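You operate a simulated robot arm through the tools that you are given. There is no shell and no other tool.

Carry out the task below with a simulated robot arm. There is one attempt and no reset: what you move stays moved.

## Task
Test the brown coil at its own volts, then reset the breaker and switch the box off.
Fine: set the volts printed on the coil, switch the check box on and press the yellow button once.

Only the result counts: the job must be done as asked and must still hold three seconds after the hand-in. Knocking over, shifting, dropping, spilling or breaking anything else fails it.

## Robot
A 7-joint arm with a fingered hand, fixed in place. Base frame: the origin is on the floor under the middle of its stand, x ahead of it, y to its left, z up. Lengths are in m, angles in rad, forces in N, time in s.
With the tool pointing down near the work surface it reaches from about 0.32 to 0.72 m from the base axis. Its first joint turns from -2.897 to 2.897 rad. Payload 4 kg.
The TCP is the grasp point between the finger pads, 0.026 m short of the fingertips. In the tool frame z runs along the fingers and y along their closing line. The gripper opens to 0.148 m; its body begins 0.073 m behind the TCP. The gripper is a hand of 3 fingers: y runs from the thumb to the fingers, the wrist lies at [0, 0, -0.239] in the tool frame.
Orientation is that of the tool frame in the base frame, as a unit quaternion [w, x, y, z]. With the fingers straight down and closing along the base's y, the tool's x points along the base's -x, its y along +y and its z along -z.

## Interface
- The arm moves only by the tool jog_arm. Its argument "targets" is a list of rows, each an object of numbers (a shift or turn left out is 0): "tx", "ty", "tz": the shift along the tool's x, y, z in m; "rx", "ry", "rz": the turn, a rotation vector about the tool's x, y, z in rad. In form: [{"tx": .., "ty": .., "tz": .., "rx": .., "ry": .., "rz": ..}, ...]. A call has 1 to 20 rows; each row shifts and turns the commanded pose from where the row before left it, along the tool's axes as they then stand. Rows are played at 5 a second. More than 0.05 m and 0.15 rad between two rows, and nothing of the call is played. Where a pose cannot be reached the arm comes as near as it can. A force on the tool above 90 N (or 10 N above the force at the start of the call, whichever is more), or a blocked arm, ends the call early, and 0.2 s more pass. In this call time passes only in rows, and 0.2 s behind the last. The reply holds the time, the measured pose of the TCP, the force on the tool along the base axes, the opening and the grip force, in the units named above and with some noise, with the torque about the TCP (base axes, N m) and any sound that the robot's microphone picked up.
- Cameras (640 x 400 px; columns grow to the right, rows downward): "scene" is fixed at [0.0508, 0.6496, 1.5319]; the picture's right is [-0.95, -0.31, 0.00], its down [-0.25, 0.79, -0.56] and it looks along [0.17, -0.54, -0.83] (base axes); focal length 294 px, centre (320, 200). "wrist" rides on the gripper at [0.068, -0.039, -0.09] in the tool frame; the picture's right is [0.50, 0.87, 0.00], its down [-0.66, 0.38, -0.65] and it looks along [-0.57, 0.33, 0.76] (tool axes); focal length 222 px, centre (320, 200). There is no depth. A picture from a camera that has moved, and an enlarged one, comes with that camera's place and axes in the base frame and with its lens.
- camera(camera): a new picture of that camera. The clock stands still meanwhile.
- raise_lower(by): slides the trunk up (or, below 0, down) by that many m; the arm rides with it, the base frame stays. It gives what a move gives, with no picture.
- move_fingers(finger1, finger2, thumb_bend): sets how far each is bent, from 0 (flat) to 1 (curled in); at 0.3 the hand is open as for a grip, at 0.7 the pads meet at the TCP. One left out holds its place. A second passes; each finger stops where it meets its share of the squeeze, and holds until it gets a number again. It is the only way to open and close the hand. It gives what a move gives, with no picture; readings hold the bend of each and the force on the fingers (four entries, about 0 where the hand has none), thumb and palm.
- close_up(camera, box): a new picture of the part [left, top, right, bottom] of that camera's present view, enlarged. The clock stands still meanwhile.
- sign_off(): hands the job in; it is judged then, once.

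Nothing tells you positions but the pictures and the camera data. Unless the task says otherwise, let go and move clear before handing in.

The tools are called after ">>>" as a command line: name --argument value ..., lists and objects as JSON in quotes. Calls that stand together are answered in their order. jog_arm: Moves the arm, as the interface text tells. Its arguments: {"type":"object","properties":{"targets":{"type":"array","items":{"type":"object","properties":{"tx":{"type":"number"},"ty":{"type":"number"},"tz":{"type":"number"},"rx":{"type":"number"},"ry":{"type":"number"},"rz":{"type":"number"}}}}},"required":["targets"]} The other tools are called the same way: raise_lower (by) moves the trunk up or down; move_fingers (finger1, finger2, thumb_bend) moves the fingers one by one; camera (camera) takes a picture; close_up (camera, box) takes an enlarged picture of a part of a camera's view; sign_off () hands the job in.

At the start:

```text
time: 0.0
tcp_pos: [0.2373, 0.346, 1.2417]
ee_rot: [0.0, 0.0, 1.0, 0.0]
contact_force: [-0.6, 0.5, -0.6]
moment: [-0.02, -0.05, -0.04]
opening: 0.1481
grasp_force: 0.0
shape: jaw
bend: [0.3, 0.3, 0.3]
finger forces: [0.1, 0.1, 0.0, 0.0, 0.1, 0.0]
trunk travel left (down, up): [-0.525, 0.065]
```

scene: 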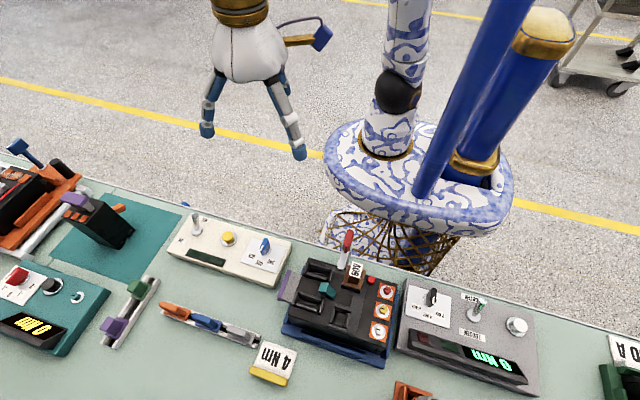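
wrist: 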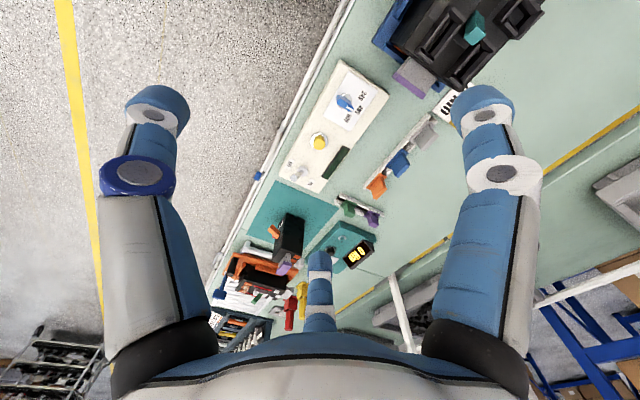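

I see a bench with several devices: a cream box with a toggle, yellow button and a blue selector (probably the check box), a black unit with coils, and a grey torque box. I'll look closer before moving.

>>> close_up --camera "scene" --box '[150, 190, 310, 290]'

>>> close_up --camera "scene" --box '[270, 220, 430, 320]'

>>> close_up --camera "scene" --box '[270, 280, 430, 380]'

>>> close_up --camera "scene" --box '[390, 270, 550, 370]'

>>> close_up --camera "scene" --box '[0, 130, 160, 230]'

>>> close_up --camera "scene" --box '[0, 240, 160, 360]'

>>> close_up --camera "scene" --box '[480, 300, 640, 400]'

>>> close_up --camera "scene" --box '[150, 290, 310, 400]'

```text
4.00 times, centred on (230, 240) of scene
camera zoom: at [0.0508, 0.6496, 1.5319], right [-0.95, -0.31, 0.0], down [-0.25, 0.79, -0.56], along [0.17, -0.54, -0.83], focal length 1178 px, centre (680, 40)
```

zoom: 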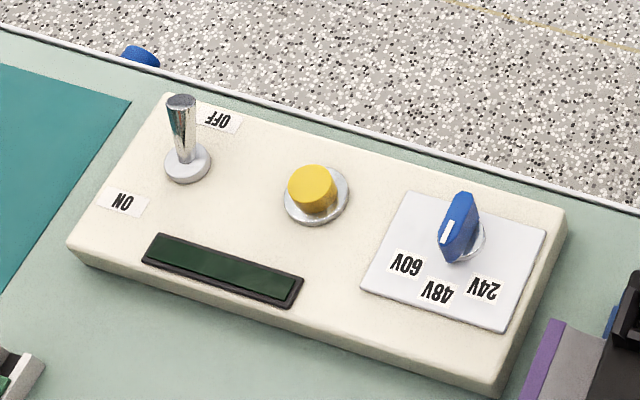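

```text
4.00 times, centred on (350, 270) of scene
camera zoom: at [0.0508, 0.6496, 1.5319], right [-0.95, -0.31, 0.0], down [-0.25, 0.79, -0.56], along [0.17, -0.54, -0.83], focal length 1178 px, centre (200, -80)
```

zoom: 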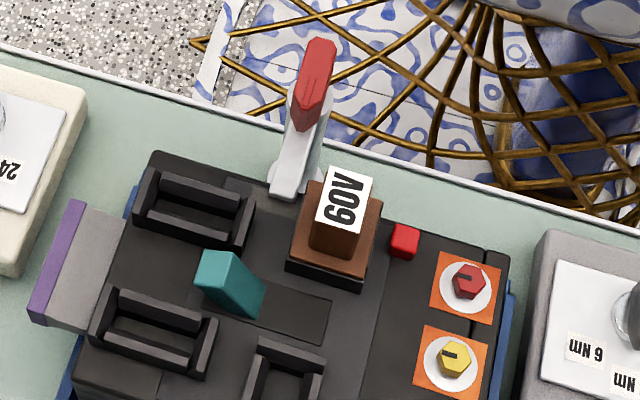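

```text
4.00 times, centred on (350, 330) of scene
camera zoom: at [0.0508, 0.6496, 1.5319], right [-0.95, -0.31, 0.0], down [-0.25, 0.79, -0.56], along [0.17, -0.54, -0.83], focal length 1178 px, centre (200, -320)
```

zoom: 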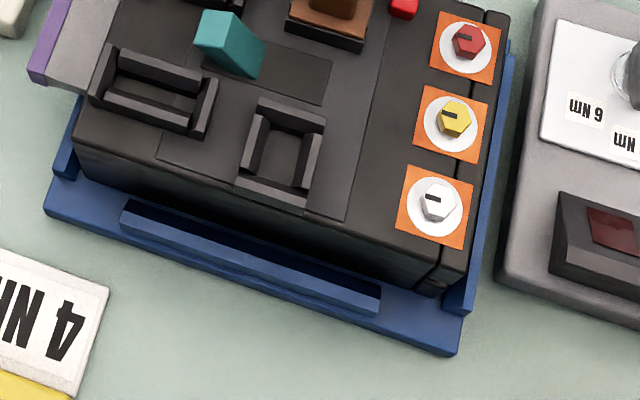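

```text
4.00 times, centred on (470, 320) of scene
camera zoom: at [0.0508, 0.6496, 1.5319], right [-0.95, -0.31, 0.0], down [-0.25, 0.79, -0.56], along [0.17, -0.54, -0.83], focal length 1178 px, centre (-280, -280)
```

zoom: 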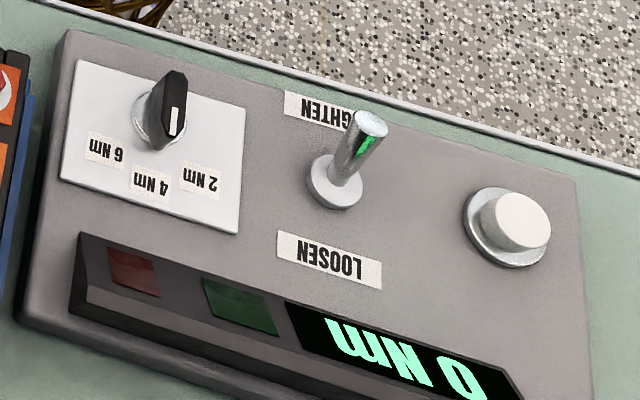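

```text
4.00 times, centred on (80, 180) of scene
camera zoom: at [0.0508, 0.6496, 1.5319], right [-0.95, -0.31, 0.0], down [-0.25, 0.79, -0.56], along [0.17, -0.54, -0.83], focal length 1178 px, centre (1280, 280)
```

zoom: 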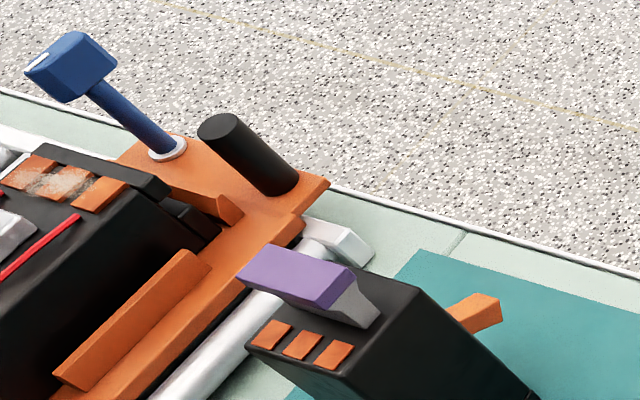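

```text
3.33 times, centred on (80, 300) of scene
camera zoom: at [0.0508, 0.6496, 1.5319], right [-0.95, -0.31, 0.0], down [-0.25, 0.79, -0.56], along [0.17, -0.54, -0.83], focal length 982 px, centre (1120, -133)
```

zoom: 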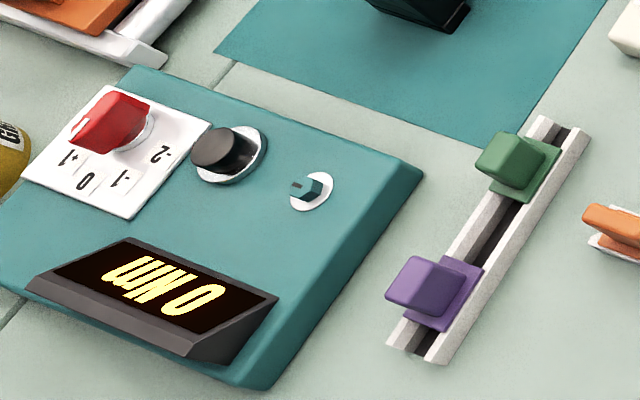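

```text
4.00 times, centred on (560, 350) of scene
camera zoom: at [0.0508, 0.6496, 1.5319], right [-0.95, -0.31, 0.0], down [-0.25, 0.79, -0.56], along [0.17, -0.54, -0.83], focal length 1178 px, centre (-640, -400)
```

zoom: 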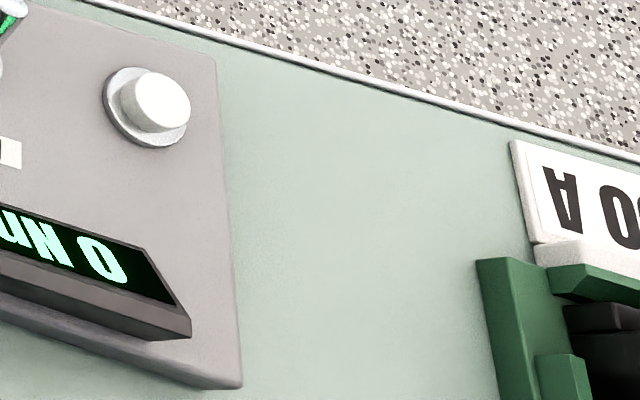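

```text
3.64 times, centred on (230, 345) of scene
camera zoom: at [0.0508, 0.6496, 1.5319], right [-0.95, -0.31, 0.0], down [-0.25, 0.79, -0.56], along [0.17, -0.54, -0.83], focal length 1071 px, centre (647, -327)
```

zoom: 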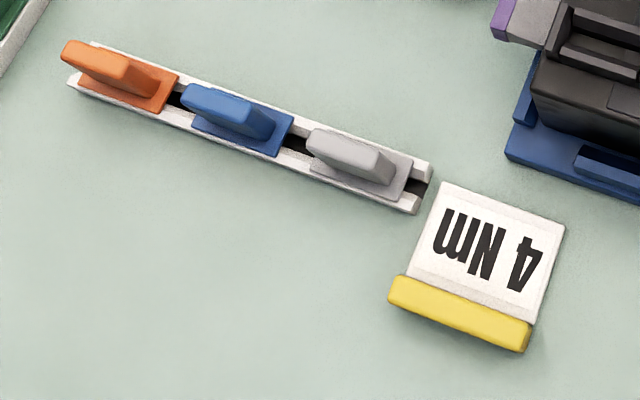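

The cream box looks like the check box (24/48/60 V knob, yellow button, ON/OFF toggle), and the brown coil reads 60V in the black contactor unit. I need to identify the breaker, so I'm zooming further before moving.

>>> close_up --camera "scene" --box '[320, 225, 400, 275]'

>>> close_up --camera "scene" --box '[560, 330, 640, 400]'

>>> close_up --camera "scene" --box '[50, 180, 150, 260]'

>>> close_up --camera "scene" --box '[360, 350, 460, 400]'

>>> close_up --camera "wrist" --box '[200, 200, 400, 360]'

>>> close_up --camera "scene" --box '[0, 140, 80, 260]'

>>> close_up --camera "wrist" --box '[280, 50, 400, 200]'

>>> close_up --camera "wrist" --box '[360, 0, 560, 125]'

```text
8.00 times, centred on (360, 250) of scene
camera zoom: at [0.0508, 0.6496, 1.5319], right [-0.95, -0.31, 0.0], down [-0.25, 0.79, -0.56], along [0.17, -0.54, -0.83], focal length 2356 px, centre (0, -200)
```

zoom: 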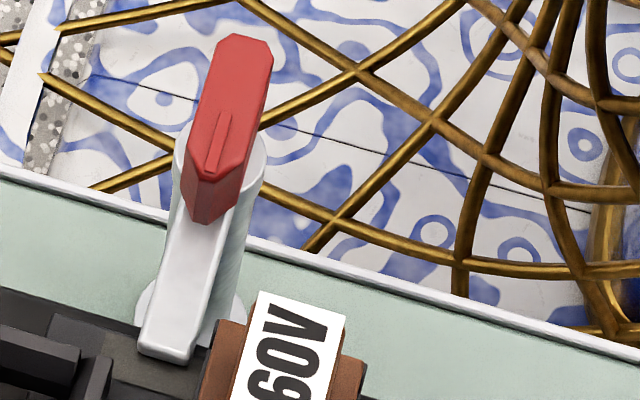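

```text
5.71 times, centred on (600, 365) of scene
camera zoom: at [0.0508, 0.6496, 1.5319], right [-0.95, -0.31, 0.0], down [-0.25, 0.79, -0.56], along [0.17, -0.54, -0.83], focal length 1683 px, centre (-1280, -743)
```

zoom: 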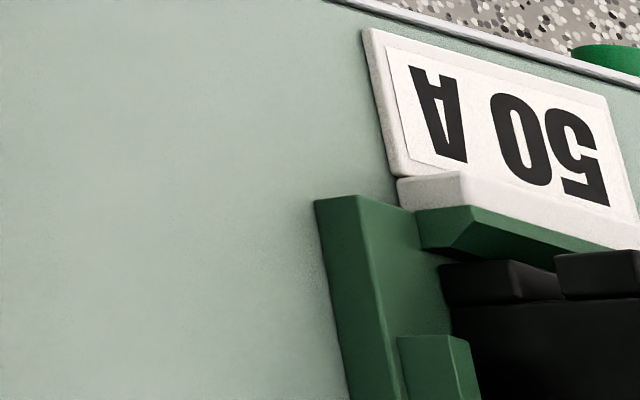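

```text
5.00 times, centred on (100, 220) of scene
camera zoom: at [0.0508, 0.6496, 1.5319], right [-0.95, -0.31, 0.0], down [-0.25, 0.79, -0.56], along [0.17, -0.54, -0.83], focal length 1472 px, centre (1420, 100)
```

zoom: 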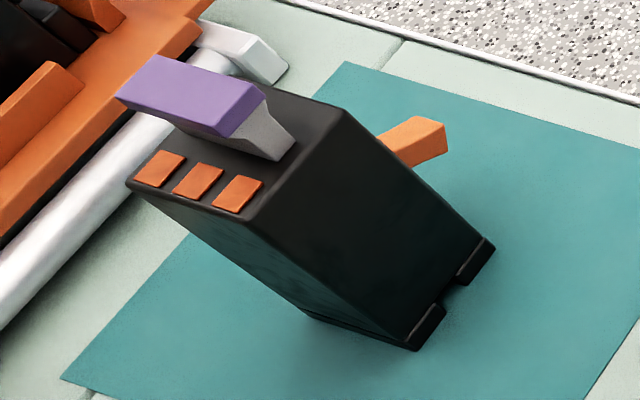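

```text
6.40 times, centred on (410, 375) of scene
camera zoom: at [0.0508, 0.6496, 1.5319], right [-0.95, -0.31, 0.0], down [-0.25, 0.79, -0.56], along [0.17, -0.54, -0.83], focal length 1885 px, centre (-256, -920)
```

zoom: 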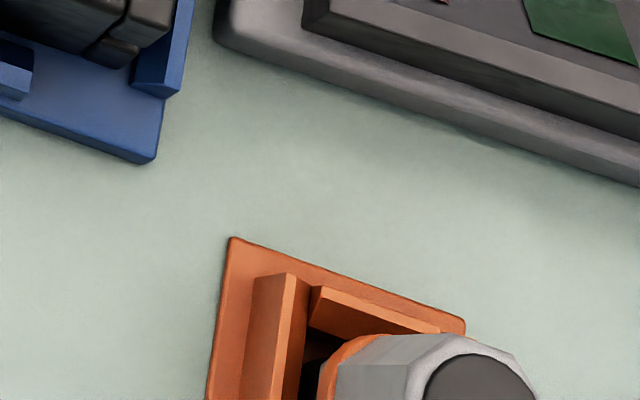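

```text
2.50 times, centred on (300, 280) of wrist
camera zoom: at [0.1687, 0.3077, 1.3311], right [-0.5, 0.87, 0.0], down [0.66, 0.38, 0.65], along [0.57, 0.33, -0.76], focal length 555 px, centre (370, 0)
```

zoom: 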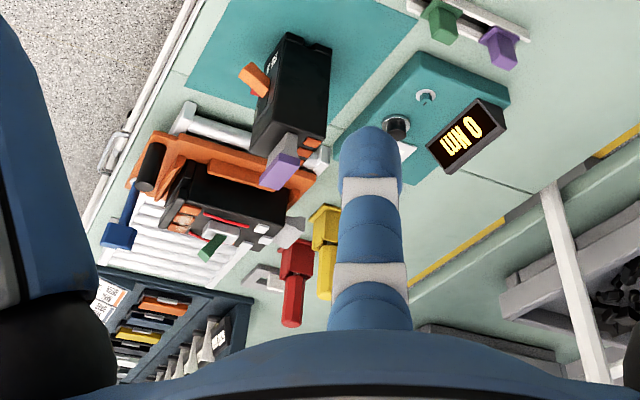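

```text
3.33 times, centred on (40, 200) of scene
camera zoom: at [0.0508, 0.6496, 1.5319], right [-0.95, -0.31, 0.0], down [-0.25, 0.79, -0.56], along [0.17, -0.54, -0.83], focal length 982 px, centre (1253, 200)
```

zoom: 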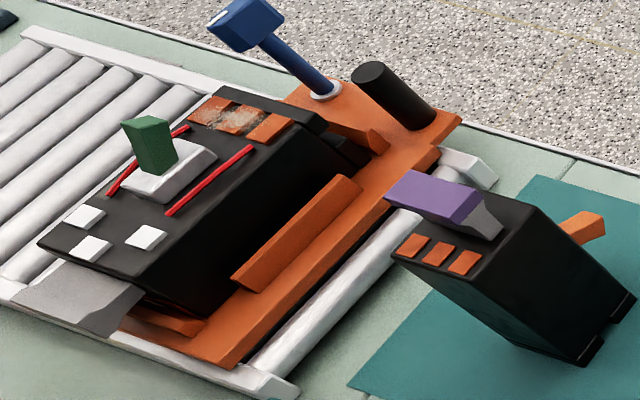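

```text
2.67 times, centred on (340, 125) of wrist
camera zoom: at [0.1687, 0.3077, 1.3311], right [-0.5, 0.87, 0.0], down [0.66, 0.38, 0.65], along [0.57, 0.33, -0.76], focal length 592 px, centre (267, 400)
```

zoom: 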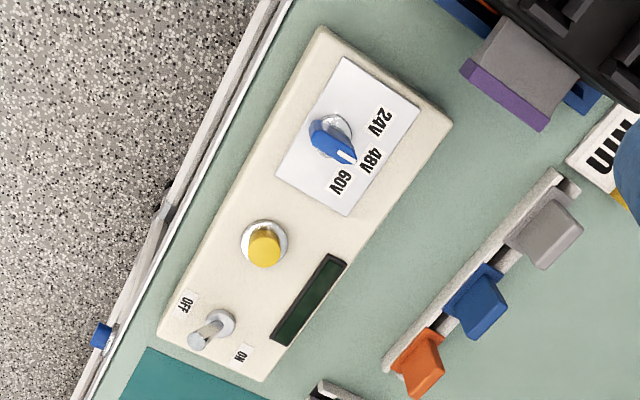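

```text
3.20 times, centred on (460, 62) of wrist
camera zoom: at [0.1687, 0.3077, 1.3311], right [-0.5, 0.87, 0.0], down [0.66, 0.38, 0.65], along [0.57, 0.33, -0.76], focal length 711 px, centre (-128, 640)
```

zoom: 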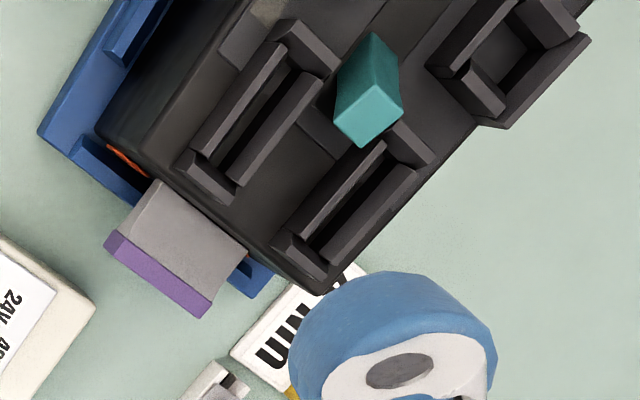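

The black unit in the blue cradle looks like the breaker: it has a teal handle in a slot, three terminals and the brown 60V coil in a pocket. I'll move the hand sideways, high above the bench, to see its handle and markings from the wrist camera.

>>> jog_arm --targets '[{"tx": 0.05}, {"tx": 0.05}, {"tx": 0.05}, {"tx": 0.05}, {"tx": 0.05}, {"tx": 0.05}, {"tx": 0.03}]'

>>> camera --camera "wrist"

>>> camera --camera "scene"

```text
time: 1.6
tcp_pos: [-0.0952, 0.345, 1.2434]
ee_rot: [0.001, 0.001, 1.0, 0.0]
contact_force: [-0.1, 0.4, -0.5]
moment: [0.02, 0.01, 0.0]
opening: 0.1481
grasp_force: 0.1
shape: jaw
bend: [0.3, 0.3, 0.3]
finger forces: [0.0, 0.0, 0.0, 0.0, 0.0, 0.1]
trunk travel left (down, up): [-0.525, 0.065]
```

```text
taken
camera wrist: at [-0.163, 0.3071, 1.3335], right [-0.5, 0.87, 0.0], down [0.66, 0.38, 0.65], along [0.57, 0.33, -0.76], focal length 222 px, centre (320, 200)
```

wrist: 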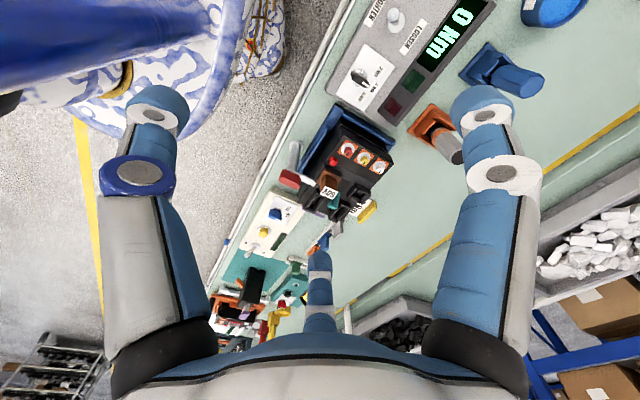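

```text
taken
```

scene: 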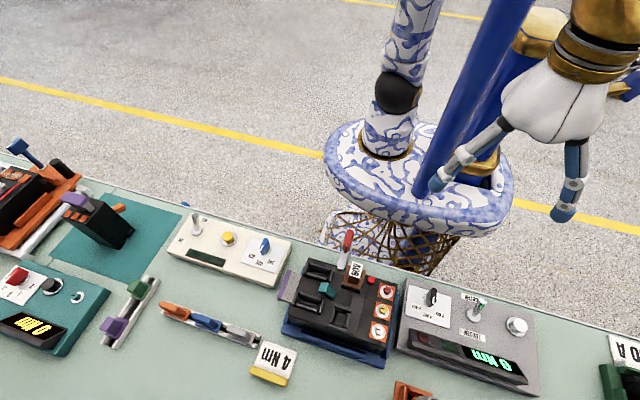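

>>> close_up --camera "wrist" --box '[270, 90, 410, 250]'

>>> close_up --camera "scene" --box '[280, 255, 360, 325]'

>>> close_up --camera "wrist" --box '[300, 150, 370, 220]'

>>> close_up --camera "scene" --box '[315, 255, 405, 315]'

>>> close_up --camera "scene" --box '[170, 205, 250, 265]'

>>> close_up --camera "scene" --box '[230, 220, 300, 280]'

```text
2.50 times, centred on (340, 170) of wrist
camera zoom: at [-0.163, 0.3071, 1.3335], right [-0.5, 0.87, 0.0], down [0.66, 0.38, 0.65], along [0.57, 0.33, -0.76], focal length 555 px, centre (270, 275)
```

zoom: 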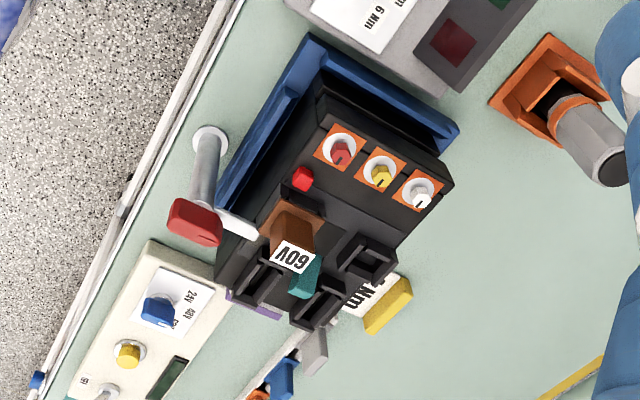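

```text
5.71 times, centred on (320, 290) of scene
camera zoom: at [0.0508, 0.6496, 1.5319], right [-0.95, -0.31, 0.0], down [-0.25, 0.79, -0.56], along [0.17, -0.54, -0.83], focal length 1683 px, centre (320, -314)
```

zoom: 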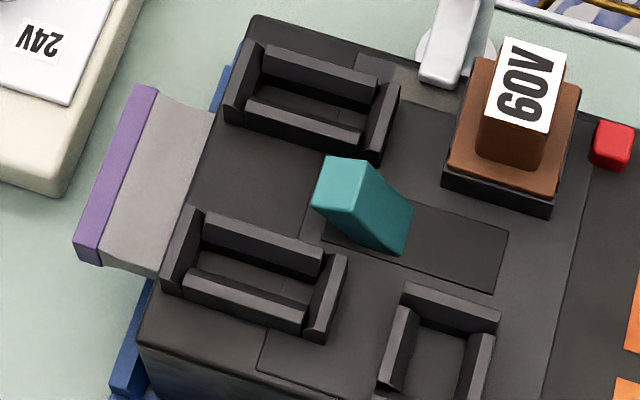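

```text
5.71 times, centred on (335, 185) of wrist
camera zoom: at [-0.163, 0.3071, 1.3335], right [-0.5, 0.87, 0.0], down [0.66, 0.38, 0.65], along [0.57, 0.33, -0.76], focal length 1269 px, centre (234, 286)
```

zoom: 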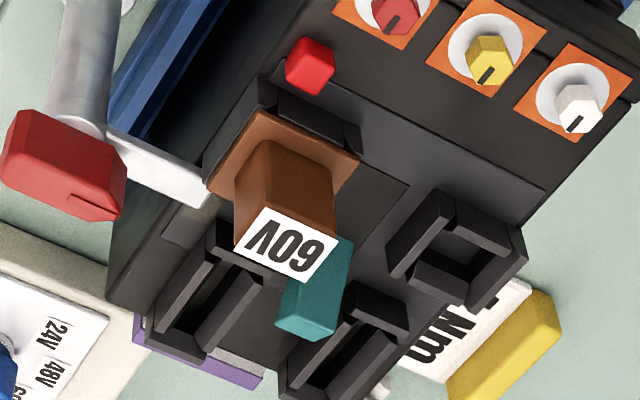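

```text
6.67 times, centred on (360, 285) of scene
camera zoom: at [0.0508, 0.6496, 1.5319], right [-0.95, -0.31, 0.0], down [-0.25, 0.79, -0.56], along [0.17, -0.54, -0.83], focal length 1963 px, centre (53, -367)
```

zoom: 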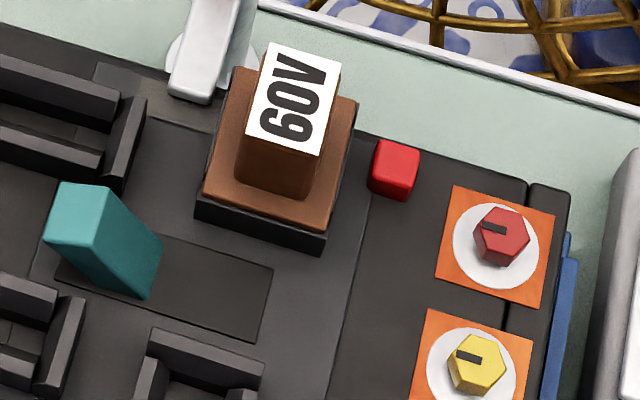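

```text
6.67 times, centred on (210, 235) of scene
camera zoom: at [0.0508, 0.6496, 1.5319], right [-0.95, -0.31, 0.0], down [-0.25, 0.79, -0.56], along [0.17, -0.54, -0.83], focal length 1963 px, centre (1053, -33)
```

zoom: 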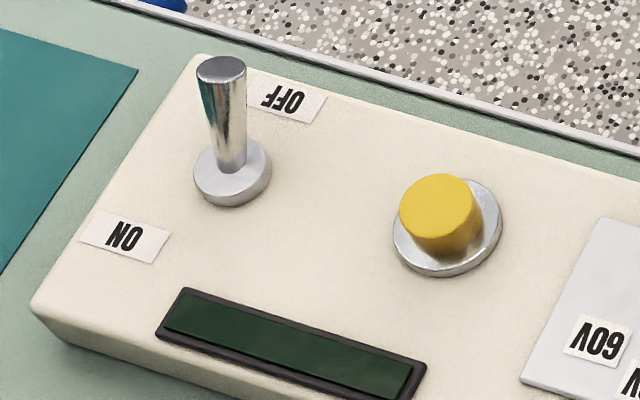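

```text
6.67 times, centred on (265, 250) of scene
camera zoom: at [0.0508, 0.6496, 1.5319], right [-0.95, -0.31, 0.0], down [-0.25, 0.79, -0.56], along [0.17, -0.54, -0.83], focal length 1963 px, centre (687, -133)
```

zoom: 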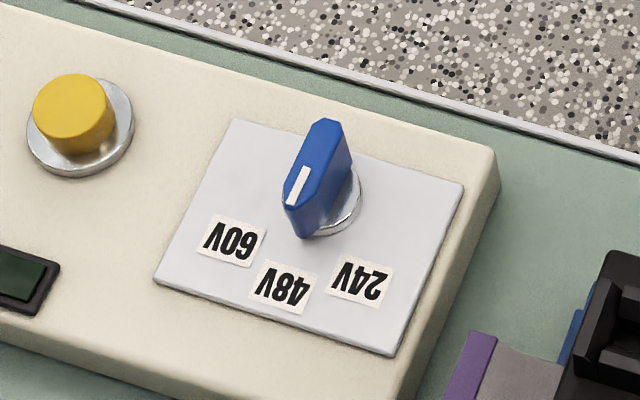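

The brown coil sits in the black breaker in the blue cradle, and the teal handle is at the +x end of its slot. A red clamp lever stands at about (0.08, 0.38, 1.0). The check box is around (0.30, 0.42), so I'll bring the wrist camera over it for better measurements.

>>> jog_arm --targets '[{"tx": -0.05}, {"tx": -0.05}, {"tx": -0.05}, {"tx": -0.05}, {"tx": -0.05}, {"tx": -0.05}, {"tz": 0.05}, {"tz": 0.05}, {"tz": 0.05}, {"tz": 0.03}]'

>>> camera --camera "wrist"

>>> camera --camera "scene"

```text
time: 3.8
tcp_pos: [0.2061, 0.3465, 1.06]
ee_rot: [0.0, 0.001, 1.0, 0.0]
contact_force: [0.2, 0.1, 0.8]
moment: [-0.03, 0.01, 0.03]
opening: 0.1479
grasp_force: 0.1
shape: jaw
bend: [0.3, 0.3, 0.3]
finger forces: [0.0, 0.0, 0.0, 0.0, 0.0, 0.0]
trunk travel left (down, up): [-0.525, 0.065]
```

```text
taken
camera wrist: at [0.1383, 0.3079, 1.1498], right [-0.5, 0.87, 0.0], down [0.66, 0.38, 0.65], along [0.57, 0.33, -0.76], focal length 222 px, centre (320, 200)
```

wrist: 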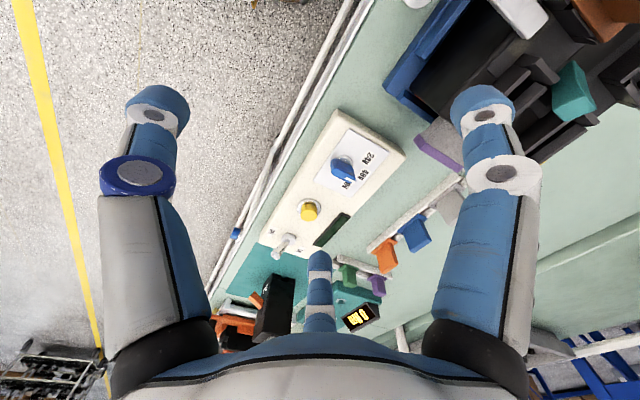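

```text
taken
```

scene: 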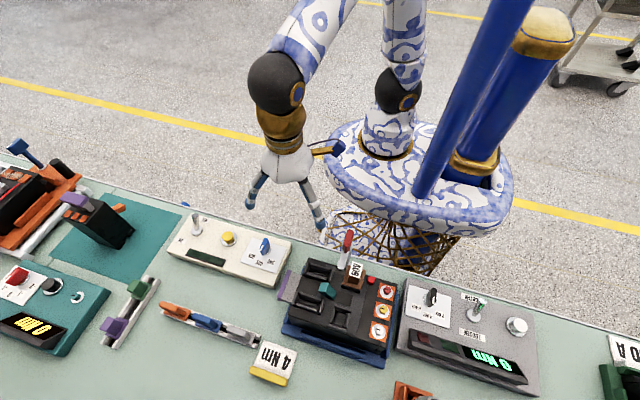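

The check box is in view now; zooming for precise pixel positions.

>>> close_up --camera "wrist" --box '[250, 100, 410, 200]'

>>> close_up --camera "wrist" --box '[310, 125, 390, 195]'

>>> close_up --camera "wrist" --box '[250, 180, 350, 270]'

>>> close_up --camera "scene" --box '[220, 225, 300, 275]'

>>> close_up --camera "scene" --box '[170, 205, 250, 255]'

```text
4.00 times, centred on (330, 150) of wrist
camera zoom: at [0.1383, 0.3079, 1.1498], right [-0.5, 0.87, 0.0], down [0.66, 0.38, 0.65], along [0.57, 0.33, -0.76], focal length 888 px, centre (280, 400)
```

zoom: 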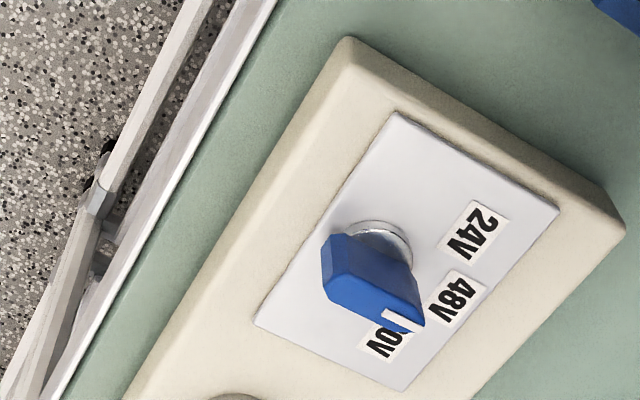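

```text
5.71 times, centred on (350, 160) of wrist
camera zoom: at [0.1383, 0.3079, 1.1498], right [-0.5, 0.87, 0.0], down [0.66, 0.38, 0.65], along [0.57, 0.33, -0.76], focal length 1269 px, centre (149, 429)
```

zoom: 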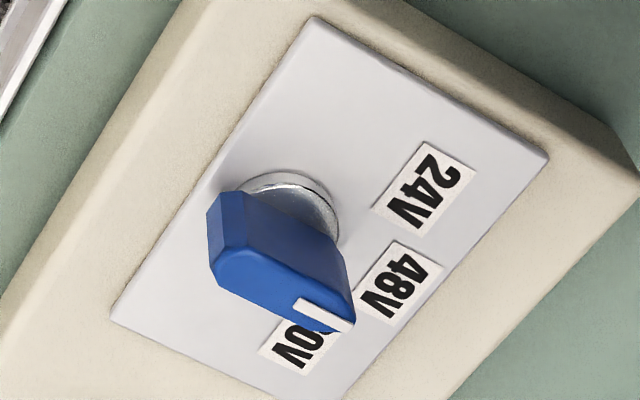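

```text
4.44 times, centred on (300, 225) of wrist
camera zoom: at [0.1383, 0.3079, 1.1498], right [-0.5, 0.87, 0.0], down [0.66, 0.38, 0.65], along [0.57, 0.33, -0.76], focal length 987 px, centre (409, 89)
```

zoom: 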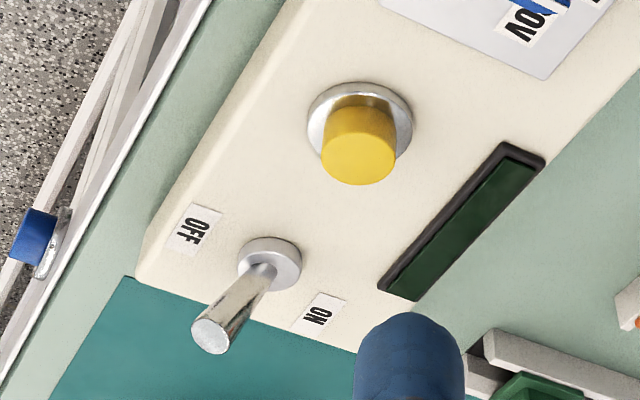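

```text
8.00 times, centred on (260, 250) of scene
camera zoom: at [0.0508, 0.6496, 1.5319], right [-0.95, -0.31, 0.0], down [-0.25, 0.79, -0.56], along [0.17, -0.54, -0.83], focal length 2356 px, centre (800, -200)
```

zoom: 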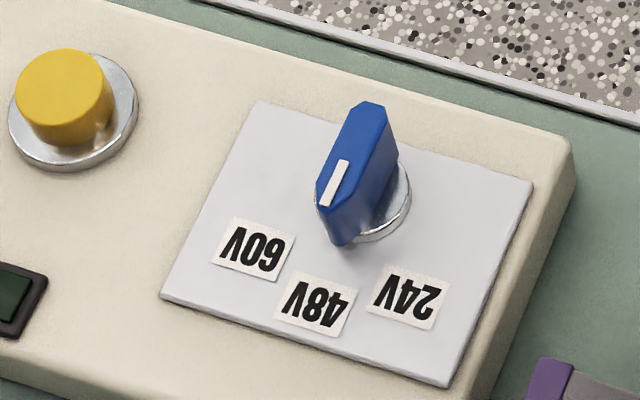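

```text
8.00 times, centred on (210, 230) of scene
camera zoom: at [0.0508, 0.6496, 1.5319], right [-0.95, -0.31, 0.0], down [-0.25, 0.79, -0.56], along [0.17, -0.54, -0.83], focal length 2356 px, centre (1200, -40)
```

zoom: 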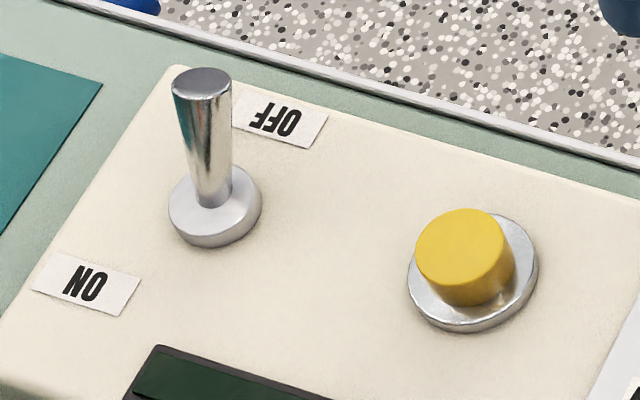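

The pointer mark lies along +y at x≈0.260 (48V now). Triangulation puts the knob centre near (0.260, 0.413) with its top at z≈0.928. The button top is near (0.354, 0.4125, 0.913), and the toggle goes from its base at (0.4385, 0.415, 0.90) to its tip at (0.4385, 0.397, 0.939), leaning to OFF. Next I check the finger geometry at a partial bend.

>>> move_fingers --finger1 0.55 --finger2 0.55 --thumb_bend 0.55

>>> camera --camera "wrist"

>>> close_up --camera "scene" --box '[220, 100, 380, 240]'

```text
time: 4.8
tcp_pos: [0.2051, 0.3456, 1.0607]
ee_rot: [0.0, -0.001, 1.0, 0.0]
contact_force: [-0.1, -0.3, -0.2]
moment: [0.01, 0.03, 0.01]
opening: 0.0464
grasp_force: 0.1
shape: fingers
bend: [0.55, 0.55, 0.55]
finger forces: [0.0, 0.0, 0.1, 0.0, 0.0, 0.1]
trunk travel left (down, up): [-0.525, 0.065]
```

```text
taken
camera wrist: at [0.1382, 0.3079, 1.1503], right [-0.5, 0.87, 0.0], down [0.66, 0.38, 0.65], along [0.57, 0.33, -0.76], focal length 222 px, centre (320, 200)
```

wrist: 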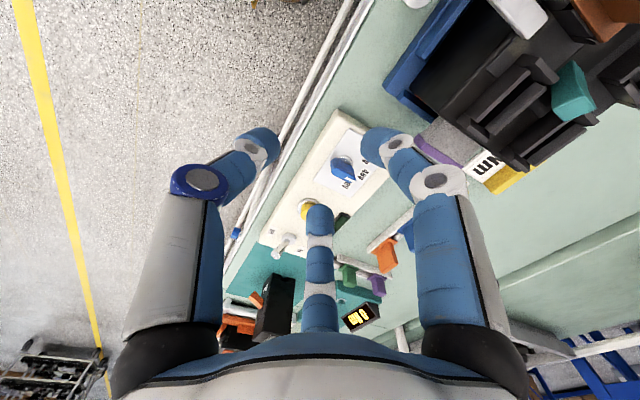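

```text
2.86 times, centred on (300, 170) of scene
camera zoom: at [0.0508, 0.6496, 1.5319], right [-0.95, -0.31, 0.0], down [-0.25, 0.79, -0.56], along [0.17, -0.54, -0.83], focal length 841 px, centre (377, 286)
```

zoom: 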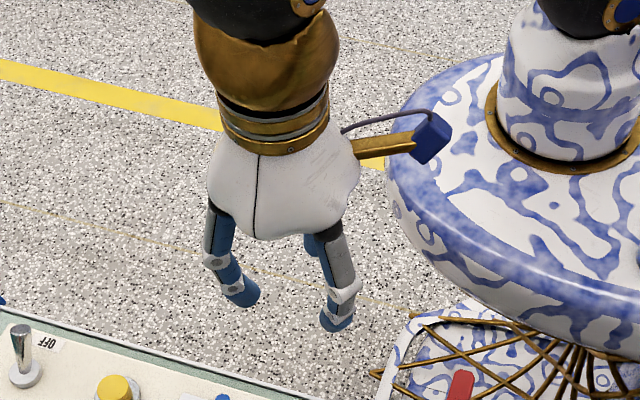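

The hand has three digits 120° apart that close toward the centre. With the current orientation, the two fingers would flank the pointer end (+y) and the thumb the other end, which gives good torque on the knob. I'll open slightly to bend 0.5, hover over the knob and check the alignment.

>>> move_fingers --finger1 0.5 --finger2 0.5 --thumb_bend 0.5

>>> jog_arm --targets '[{"tx": -0.027, "ty": 0.034}, {"tx": -0.0275, "ty": 0.033}, {"tz": 0.04}, {"tz": 0.03}]'

>>> camera --camera "wrist"

>>> close_up --camera "scene" --box '[180, 130, 340, 270]'

```text
time: 5.8
tcp_pos: [0.2053, 0.346, 1.0609]
ee_rot: [0.0, 0.0, 1.0, 0.0]
contact_force: [1.4, -0.4, -0.1]
moment: [-0.01, 0.0, 0.05]
opening: 0.0617
grasp_force: 0.1
shape: fingers
bend: [0.5, 0.5, 0.5]
finger forces: [0.0, 0.0, 0.0, 0.1, 0.0, 0.0]
trunk travel left (down, up): [-0.525, 0.065]
```

```text
time: 6.8
tcp_pos: [0.2634, 0.4116, 0.9896]
ee_rot: [0.0, 0.0, 1.0, 0.0]
contact_force: [-0.5, -0.5, -0.5]
moment: [-0.01, 0.04, -0.02]
opening: 0.0616
grasp_force: 0.0
shape: fingers
bend: [0.5, 0.5, 0.5]
finger forces: [0.0, 0.0, 0.0, 0.0, 0.1, 0.0]
trunk travel left (down, up): [-0.525, 0.065]
```

```text
taken
camera wrist: at [0.1952, 0.3737, 1.0794], right [-0.5, 0.87, 0.0], down [0.66, 0.38, 0.65], along [0.57, 0.33, -0.76], focal length 222 px, centre (320, 200)
```

wrist: 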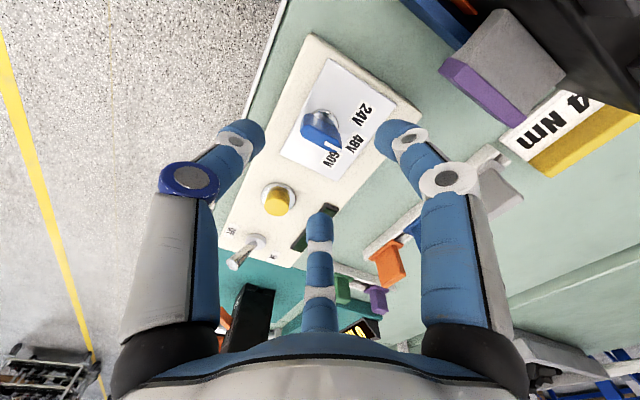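

```text
2.86 times, centred on (260, 200) of scene
camera zoom: at [0.0508, 0.6496, 1.5319], right [-0.95, -0.31, 0.0], down [-0.25, 0.79, -0.56], along [0.17, -0.54, -0.83], focal length 841 px, centre (491, 200)
```

zoom: 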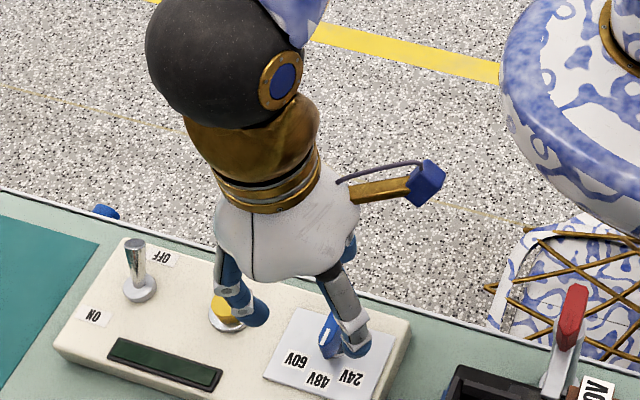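

>>> close_up --camera "wrist" --box '[260, 60, 420, 180]'

>>> close_up --camera "scene" --box '[220, 215, 300, 275]'

```text
3.33 times, centred on (340, 120) of wrist
camera zoom: at [0.1952, 0.3737, 1.0794], right [-0.5, 0.87, 0.0], down [0.66, 0.38, 0.65], along [0.57, 0.33, -0.76], focal length 740 px, centre (253, 467)
```

zoom: 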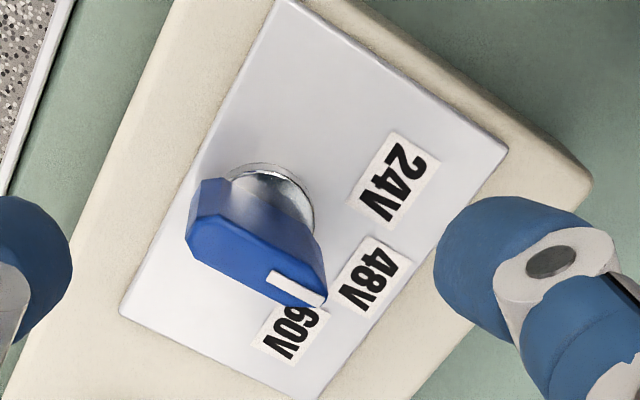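

```text
6.67 times, centred on (260, 245) of scene
camera zoom: at [0.0508, 0.6496, 1.5319], right [-0.95, -0.31, 0.0], down [-0.25, 0.79, -0.56], along [0.17, -0.54, -0.83], focal length 1963 px, centre (720, -100)
```

zoom: 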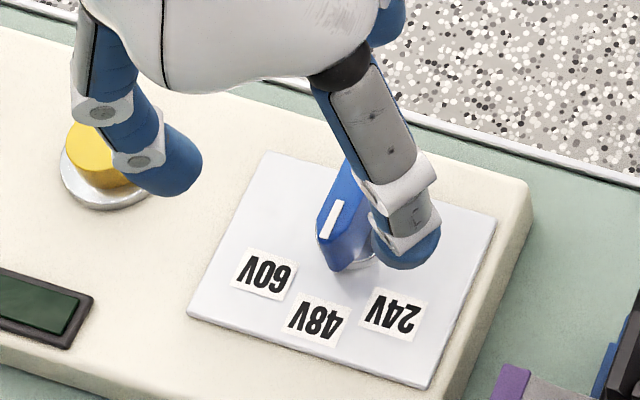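

The hand is centred to about 5 mm. The plate top is at z≈0.895 and the knob centre near (0.2587, 0.413). I'll correct the offset and lower in small steps so the tips straddle the knob.

>>> jog_arm --targets '[{"tx": 0.0045, "ty": 0.0013}, {"tz": 0.015}, {"tz": 0.015}, {"tz": 0.01}, {"tz": 0.008}, {"tz": 0.005}]'

>>> close_up --camera "scene" --box '[220, 195, 300, 275]'

>>> camera --camera "wrist"

```text
time: 8.2
tcp_pos: [0.2572, 0.413, 0.94]
ee_rot: [0.001, 0.0, 1.0, 0.001]
contact_force: [-0.3, -0.4, -0.3]
moment: [0.02, 0.03, -0.03]
opening: 0.0618
grasp_force: 0.2
shape: fingers
bend: [0.5, 0.5, 0.5]
finger forces: [0.0, 0.1, 0.0, 0.0, 0.1, 0.0]
trunk travel left (down, up): [-0.525, 0.065]
```

```text
5.00 times, centred on (260, 235) of scene
camera zoom: at [0.0508, 0.6496, 1.5319], right [-0.95, -0.31, 0.0], down [-0.25, 0.79, -0.56], along [0.17, -0.54, -0.83], focal length 1472 px, centre (620, 25)
```

zoom: 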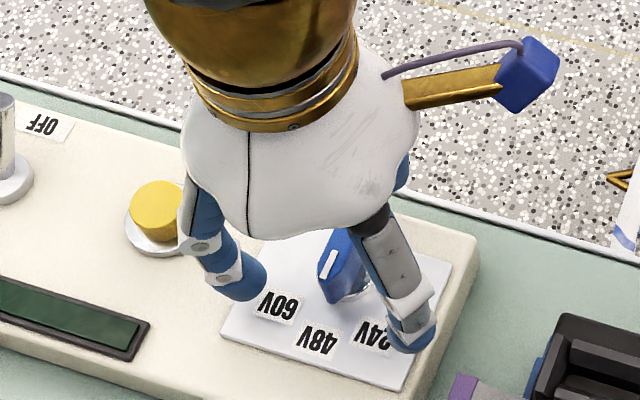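

```text
taken
camera wrist: at [0.1892, 0.3745, 1.0294], right [-0.5, 0.87, 0.0], down [0.66, 0.38, 0.65], along [0.57, 0.33, -0.76], focal length 222 px, centre (320, 200)
```

wrist: 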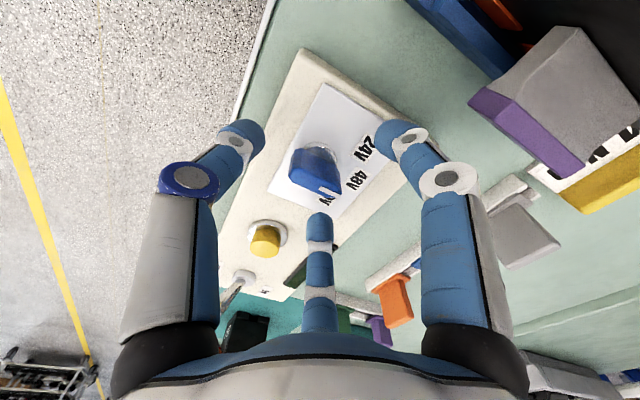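

The digits now surround the knob. I'll lower slightly more and close gently.

>>> jog_arm --targets '[{"tz": 0.003, "tx": -0.0012}, {"tz": 0.004}]'

>>> move_fingers --finger1 0.68 --finger2 0.68 --thumb_bend 0.64

>>> close_up --camera "scene" --box '[220, 195, 300, 275]'

>>> close_up --camera "wrist" --box '[220, 80, 420, 260]'

```text
time: 8.8
tcp_pos: [0.2582, 0.414, 0.9315]
ee_rot: [0.0, 0.0, 1.0, 0.0]
contact_force: [-0.2, -0.8, -0.4]
moment: [-0.04, 0.03, -0.02]
opening: 0.0614
grasp_force: 0.0
shape: fingers
bend: [0.5, 0.5, 0.5]
finger forces: [0.0, 0.0, 0.1, 0.0, 0.0, 0.0]
trunk travel left (down, up): [-0.525, 0.065]
```

```text
time: 9.8
tcp_pos: [0.2577, 0.4153, 0.9329]
ee_rot: [0.0, 0.0, 1.0, 0.0]
contact_force: [0.8, -4.2, -3.1]
moment: [-0.11, 0.0, 0.04]
opening: 0.0186
grasp_force: 4.3
shape: fingers
bend: [0.67, 0.65, 0.61]
finger forces: [0.4, 2.0, 0.1, 0.0, 5.4, 0.0]
trunk travel left (down, up): [-0.525, 0.065]
```

```text
5.00 times, centred on (260, 235) of scene
camera zoom: at [0.0508, 0.6496, 1.5319], right [-0.95, -0.31, 0.0], down [-0.25, 0.79, -0.56], along [0.17, -0.54, -0.83], focal length 1472 px, centre (620, 25)
```

zoom: 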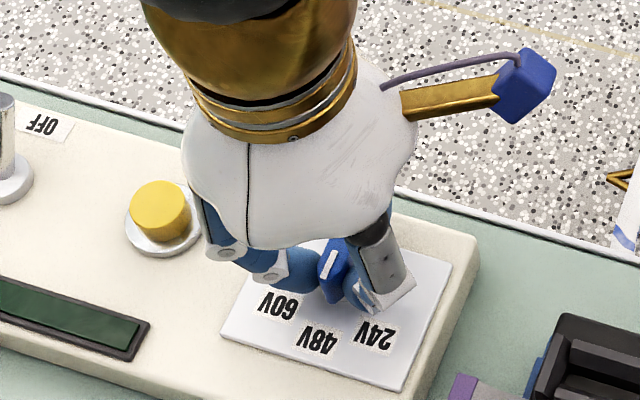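

```text
2.22 times, centred on (320, 170) of wrist
camera zoom: at [0.1905, 0.3754, 1.0222], right [-0.5, 0.87, 0.0], down [0.66, 0.38, 0.65], along [0.57, 0.33, -0.76], focal length 494 px, centre (320, 267)
```

zoom: 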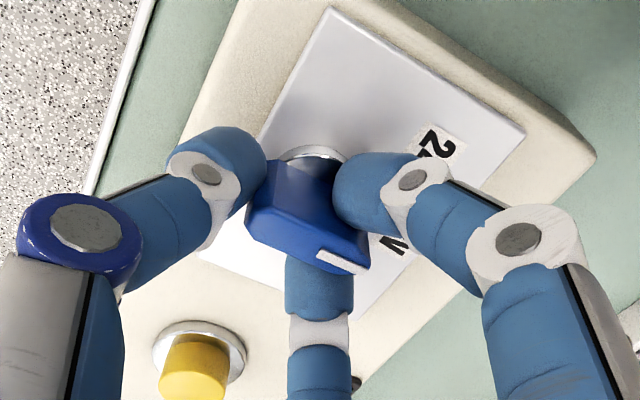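

The knob is held lightly between the digits. I'll rotate it 45° clockwise as seen from above, toward 60V.

>>> jog_arm --targets '[{"rz": 0.13}, {"rz": 0.13}, {"rz": 0.13}, {"rz": 0.13}, {"rz": 0.13}, {"rz": 0.13}]'

>>> close_up --camera "scene" --box '[220, 195, 300, 275]'

>>> close_up --camera "wrist" --box '[220, 80, 420, 260]'

```text
time: 11.2
tcp_pos: [0.2584, 0.414, 0.9309]
ee_rot: [0.0, 0.381, 0.924, 0.0]
contact_force: [0.7, -2.8, 1.5]
moment: [-0.12, -0.01, 0.01]
opening: 0.0169
grasp_force: 3.5
shape: fingers
bend: [0.68, 0.65, 0.62]
finger forces: [0.4, 2.7, 0.0, 0.0, 3.8, 0.1]
trunk travel left (down, up): [-0.525, 0.065]
```

```text
5.00 times, centred on (260, 235) of scene
camera zoom: at [0.0508, 0.6496, 1.5319], right [-0.95, -0.31, 0.0], down [-0.25, 0.79, -0.56], along [0.17, -0.54, -0.83], focal length 1472 px, centre (620, 25)
```

zoom: 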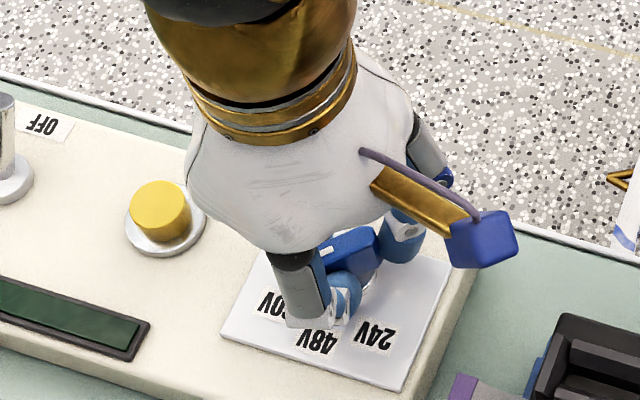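

```text
2.22 times, centred on (320, 170) of wrist
camera zoom: at [0.1828, 0.4348, 1.0214], right [0.26, 0.97, 0.0], down [0.73, -0.19, 0.65], along [0.63, -0.17, -0.76], focal length 494 px, centre (320, 267)
```

zoom: 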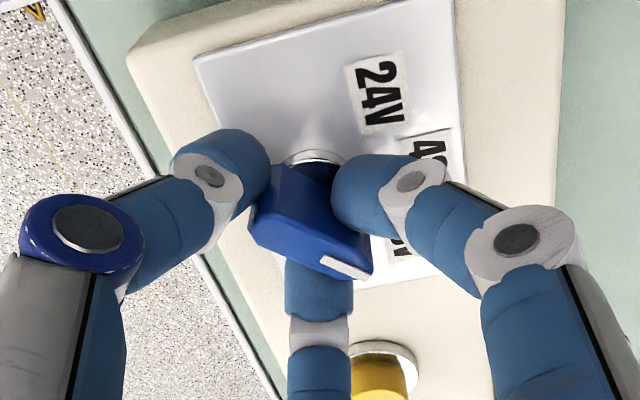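

The knob followed the hand. I'll open the digits and lift to check where the pointer settled.

>>> move_fingers --finger1 0.5 --finger2 0.5 --thumb_bend 0.5

>>> jog_arm --targets '[{"tz": -0.02}, {"tz": -0.03}, {"tz": -0.04}, {"tz": -0.04}]'

>>> close_up --camera "wrist" --box '[260, 60, 420, 180]'

>>> close_up --camera "scene" --box '[220, 215, 300, 275]'

```text
time: 12.2
tcp_pos: [0.2581, 0.4152, 0.9314]
ee_rot: [0.0, 0.38, 0.925, -0.001]
contact_force: [0.1, 0.0, -0.5]
moment: [-0.01, 0.03, -0.01]
opening: 0.0618
grasp_force: 0.0
shape: fingers
bend: [0.5, 0.5, 0.5]
finger forces: [0.0, 0.0, 0.1, 0.0, 0.1, 0.0]
trunk travel left (down, up): [-0.525, 0.065]
```

```text
time: 13.2
tcp_pos: [0.257, 0.4133, 1.061]
ee_rot: [0.001, 0.381, 0.925, 0.0]
contact_force: [-0.1, -0.4, 0.6]
moment: [0.01, -0.02, 0.02]
opening: 0.0618
grasp_force: 0.1
shape: fingers
bend: [0.5, 0.5, 0.5]
finger forces: [0.0, 0.0, 0.1, 0.1, 0.0, 0.0]
trunk travel left (down, up): [-0.525, 0.065]
```

```text
3.33 times, centred on (340, 120) of wrist
camera zoom: at [0.1819, 0.435, 1.152], right [0.25, 0.97, 0.0], down [0.73, -0.19, 0.65], along [0.63, -0.17, -0.76], focal length 740 px, centre (253, 467)
```

zoom: 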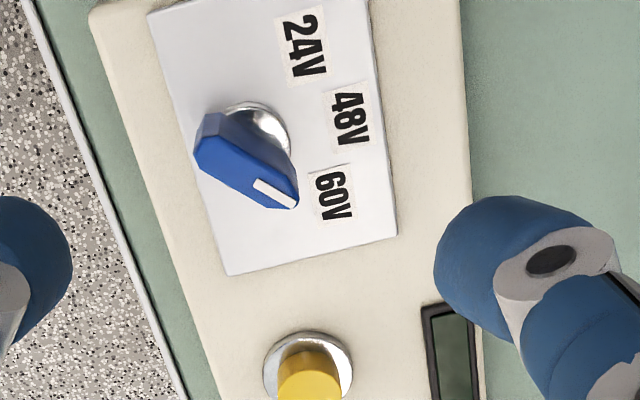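

```text
6.67 times, centred on (260, 245) of scene
camera zoom: at [0.0508, 0.6496, 1.5319], right [-0.95, -0.31, 0.0], down [-0.25, 0.79, -0.56], along [0.17, -0.54, -0.83], focal length 1963 px, centre (720, -100)
```

zoom: 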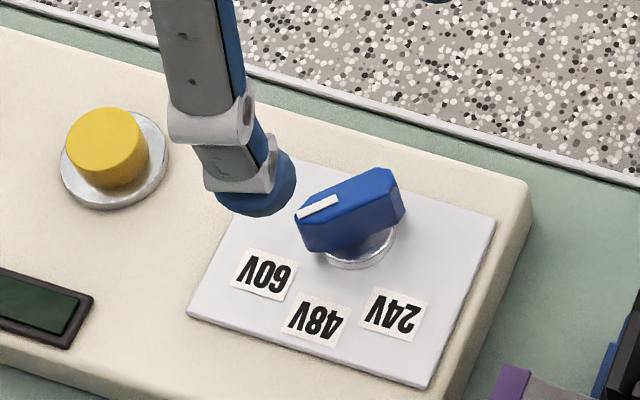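

The pointer mark now points at about 42°, toward the 60V label, so the knob is set. Next is the toggle: I'll rotate the hand back, hover over the toggle and check the alignment before using the thumb to push it toward ON (+y).

>>> jog_arm --targets '[{"rz": -0.13}, {"rz": -0.13}, {"rz": -0.13}, {"rz": -0.13}, {"rz": -0.13}, {"rz": -0.13}, {"tx": -0.045}, {"tx": -0.045}, {"tx": -0.045}, {"tx": -0.0455}, {"tz": 0.03}]'

>>> camera --camera "wrist"

>>> close_up --camera "scene" --box '[140, 150, 300, 270]'

```text
time: 15.6
tcp_pos: [0.4392, 0.4108, 1.0299]
ee_rot: [0.0, 0.0, 1.0, 0.0]
contact_force: [0.7, 0.2, -0.2]
moment: [0.0, -0.01, -0.04]
opening: 0.0617
grasp_force: 0.0
shape: fingers
bend: [0.5, 0.5, 0.5]
finger forces: [0.1, 0.0, 0.1, 0.0, 0.0, 0.0]
trunk travel left (down, up): [-0.525, 0.065]
```

```text
taken
camera wrist: at [0.3717, 0.3725, 1.1192], right [-0.5, 0.87, 0.0], down [0.66, 0.38, 0.65], along [0.57, 0.33, -0.76], focal length 222 px, centre (320, 200)
```

wrist: 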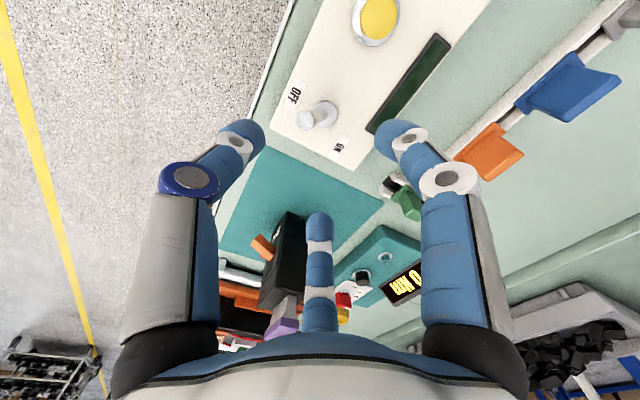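

```text
3.33 times, centred on (220, 210) of scene
camera zoom: at [0.0508, 0.6496, 1.5319], right [-0.95, -0.31, 0.0], down [-0.25, 0.79, -0.56], along [0.17, -0.54, -0.83], focal length 982 px, centre (653, 167)
```

zoom: 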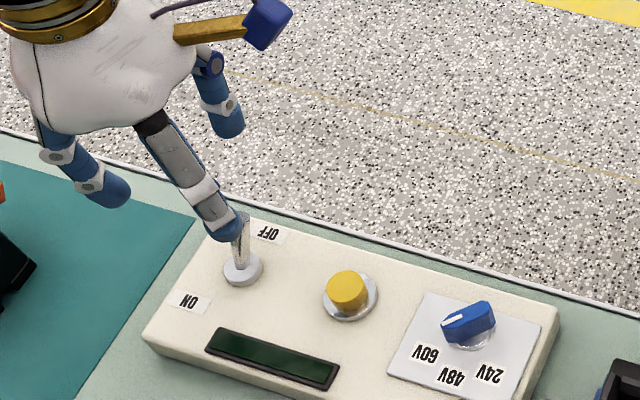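

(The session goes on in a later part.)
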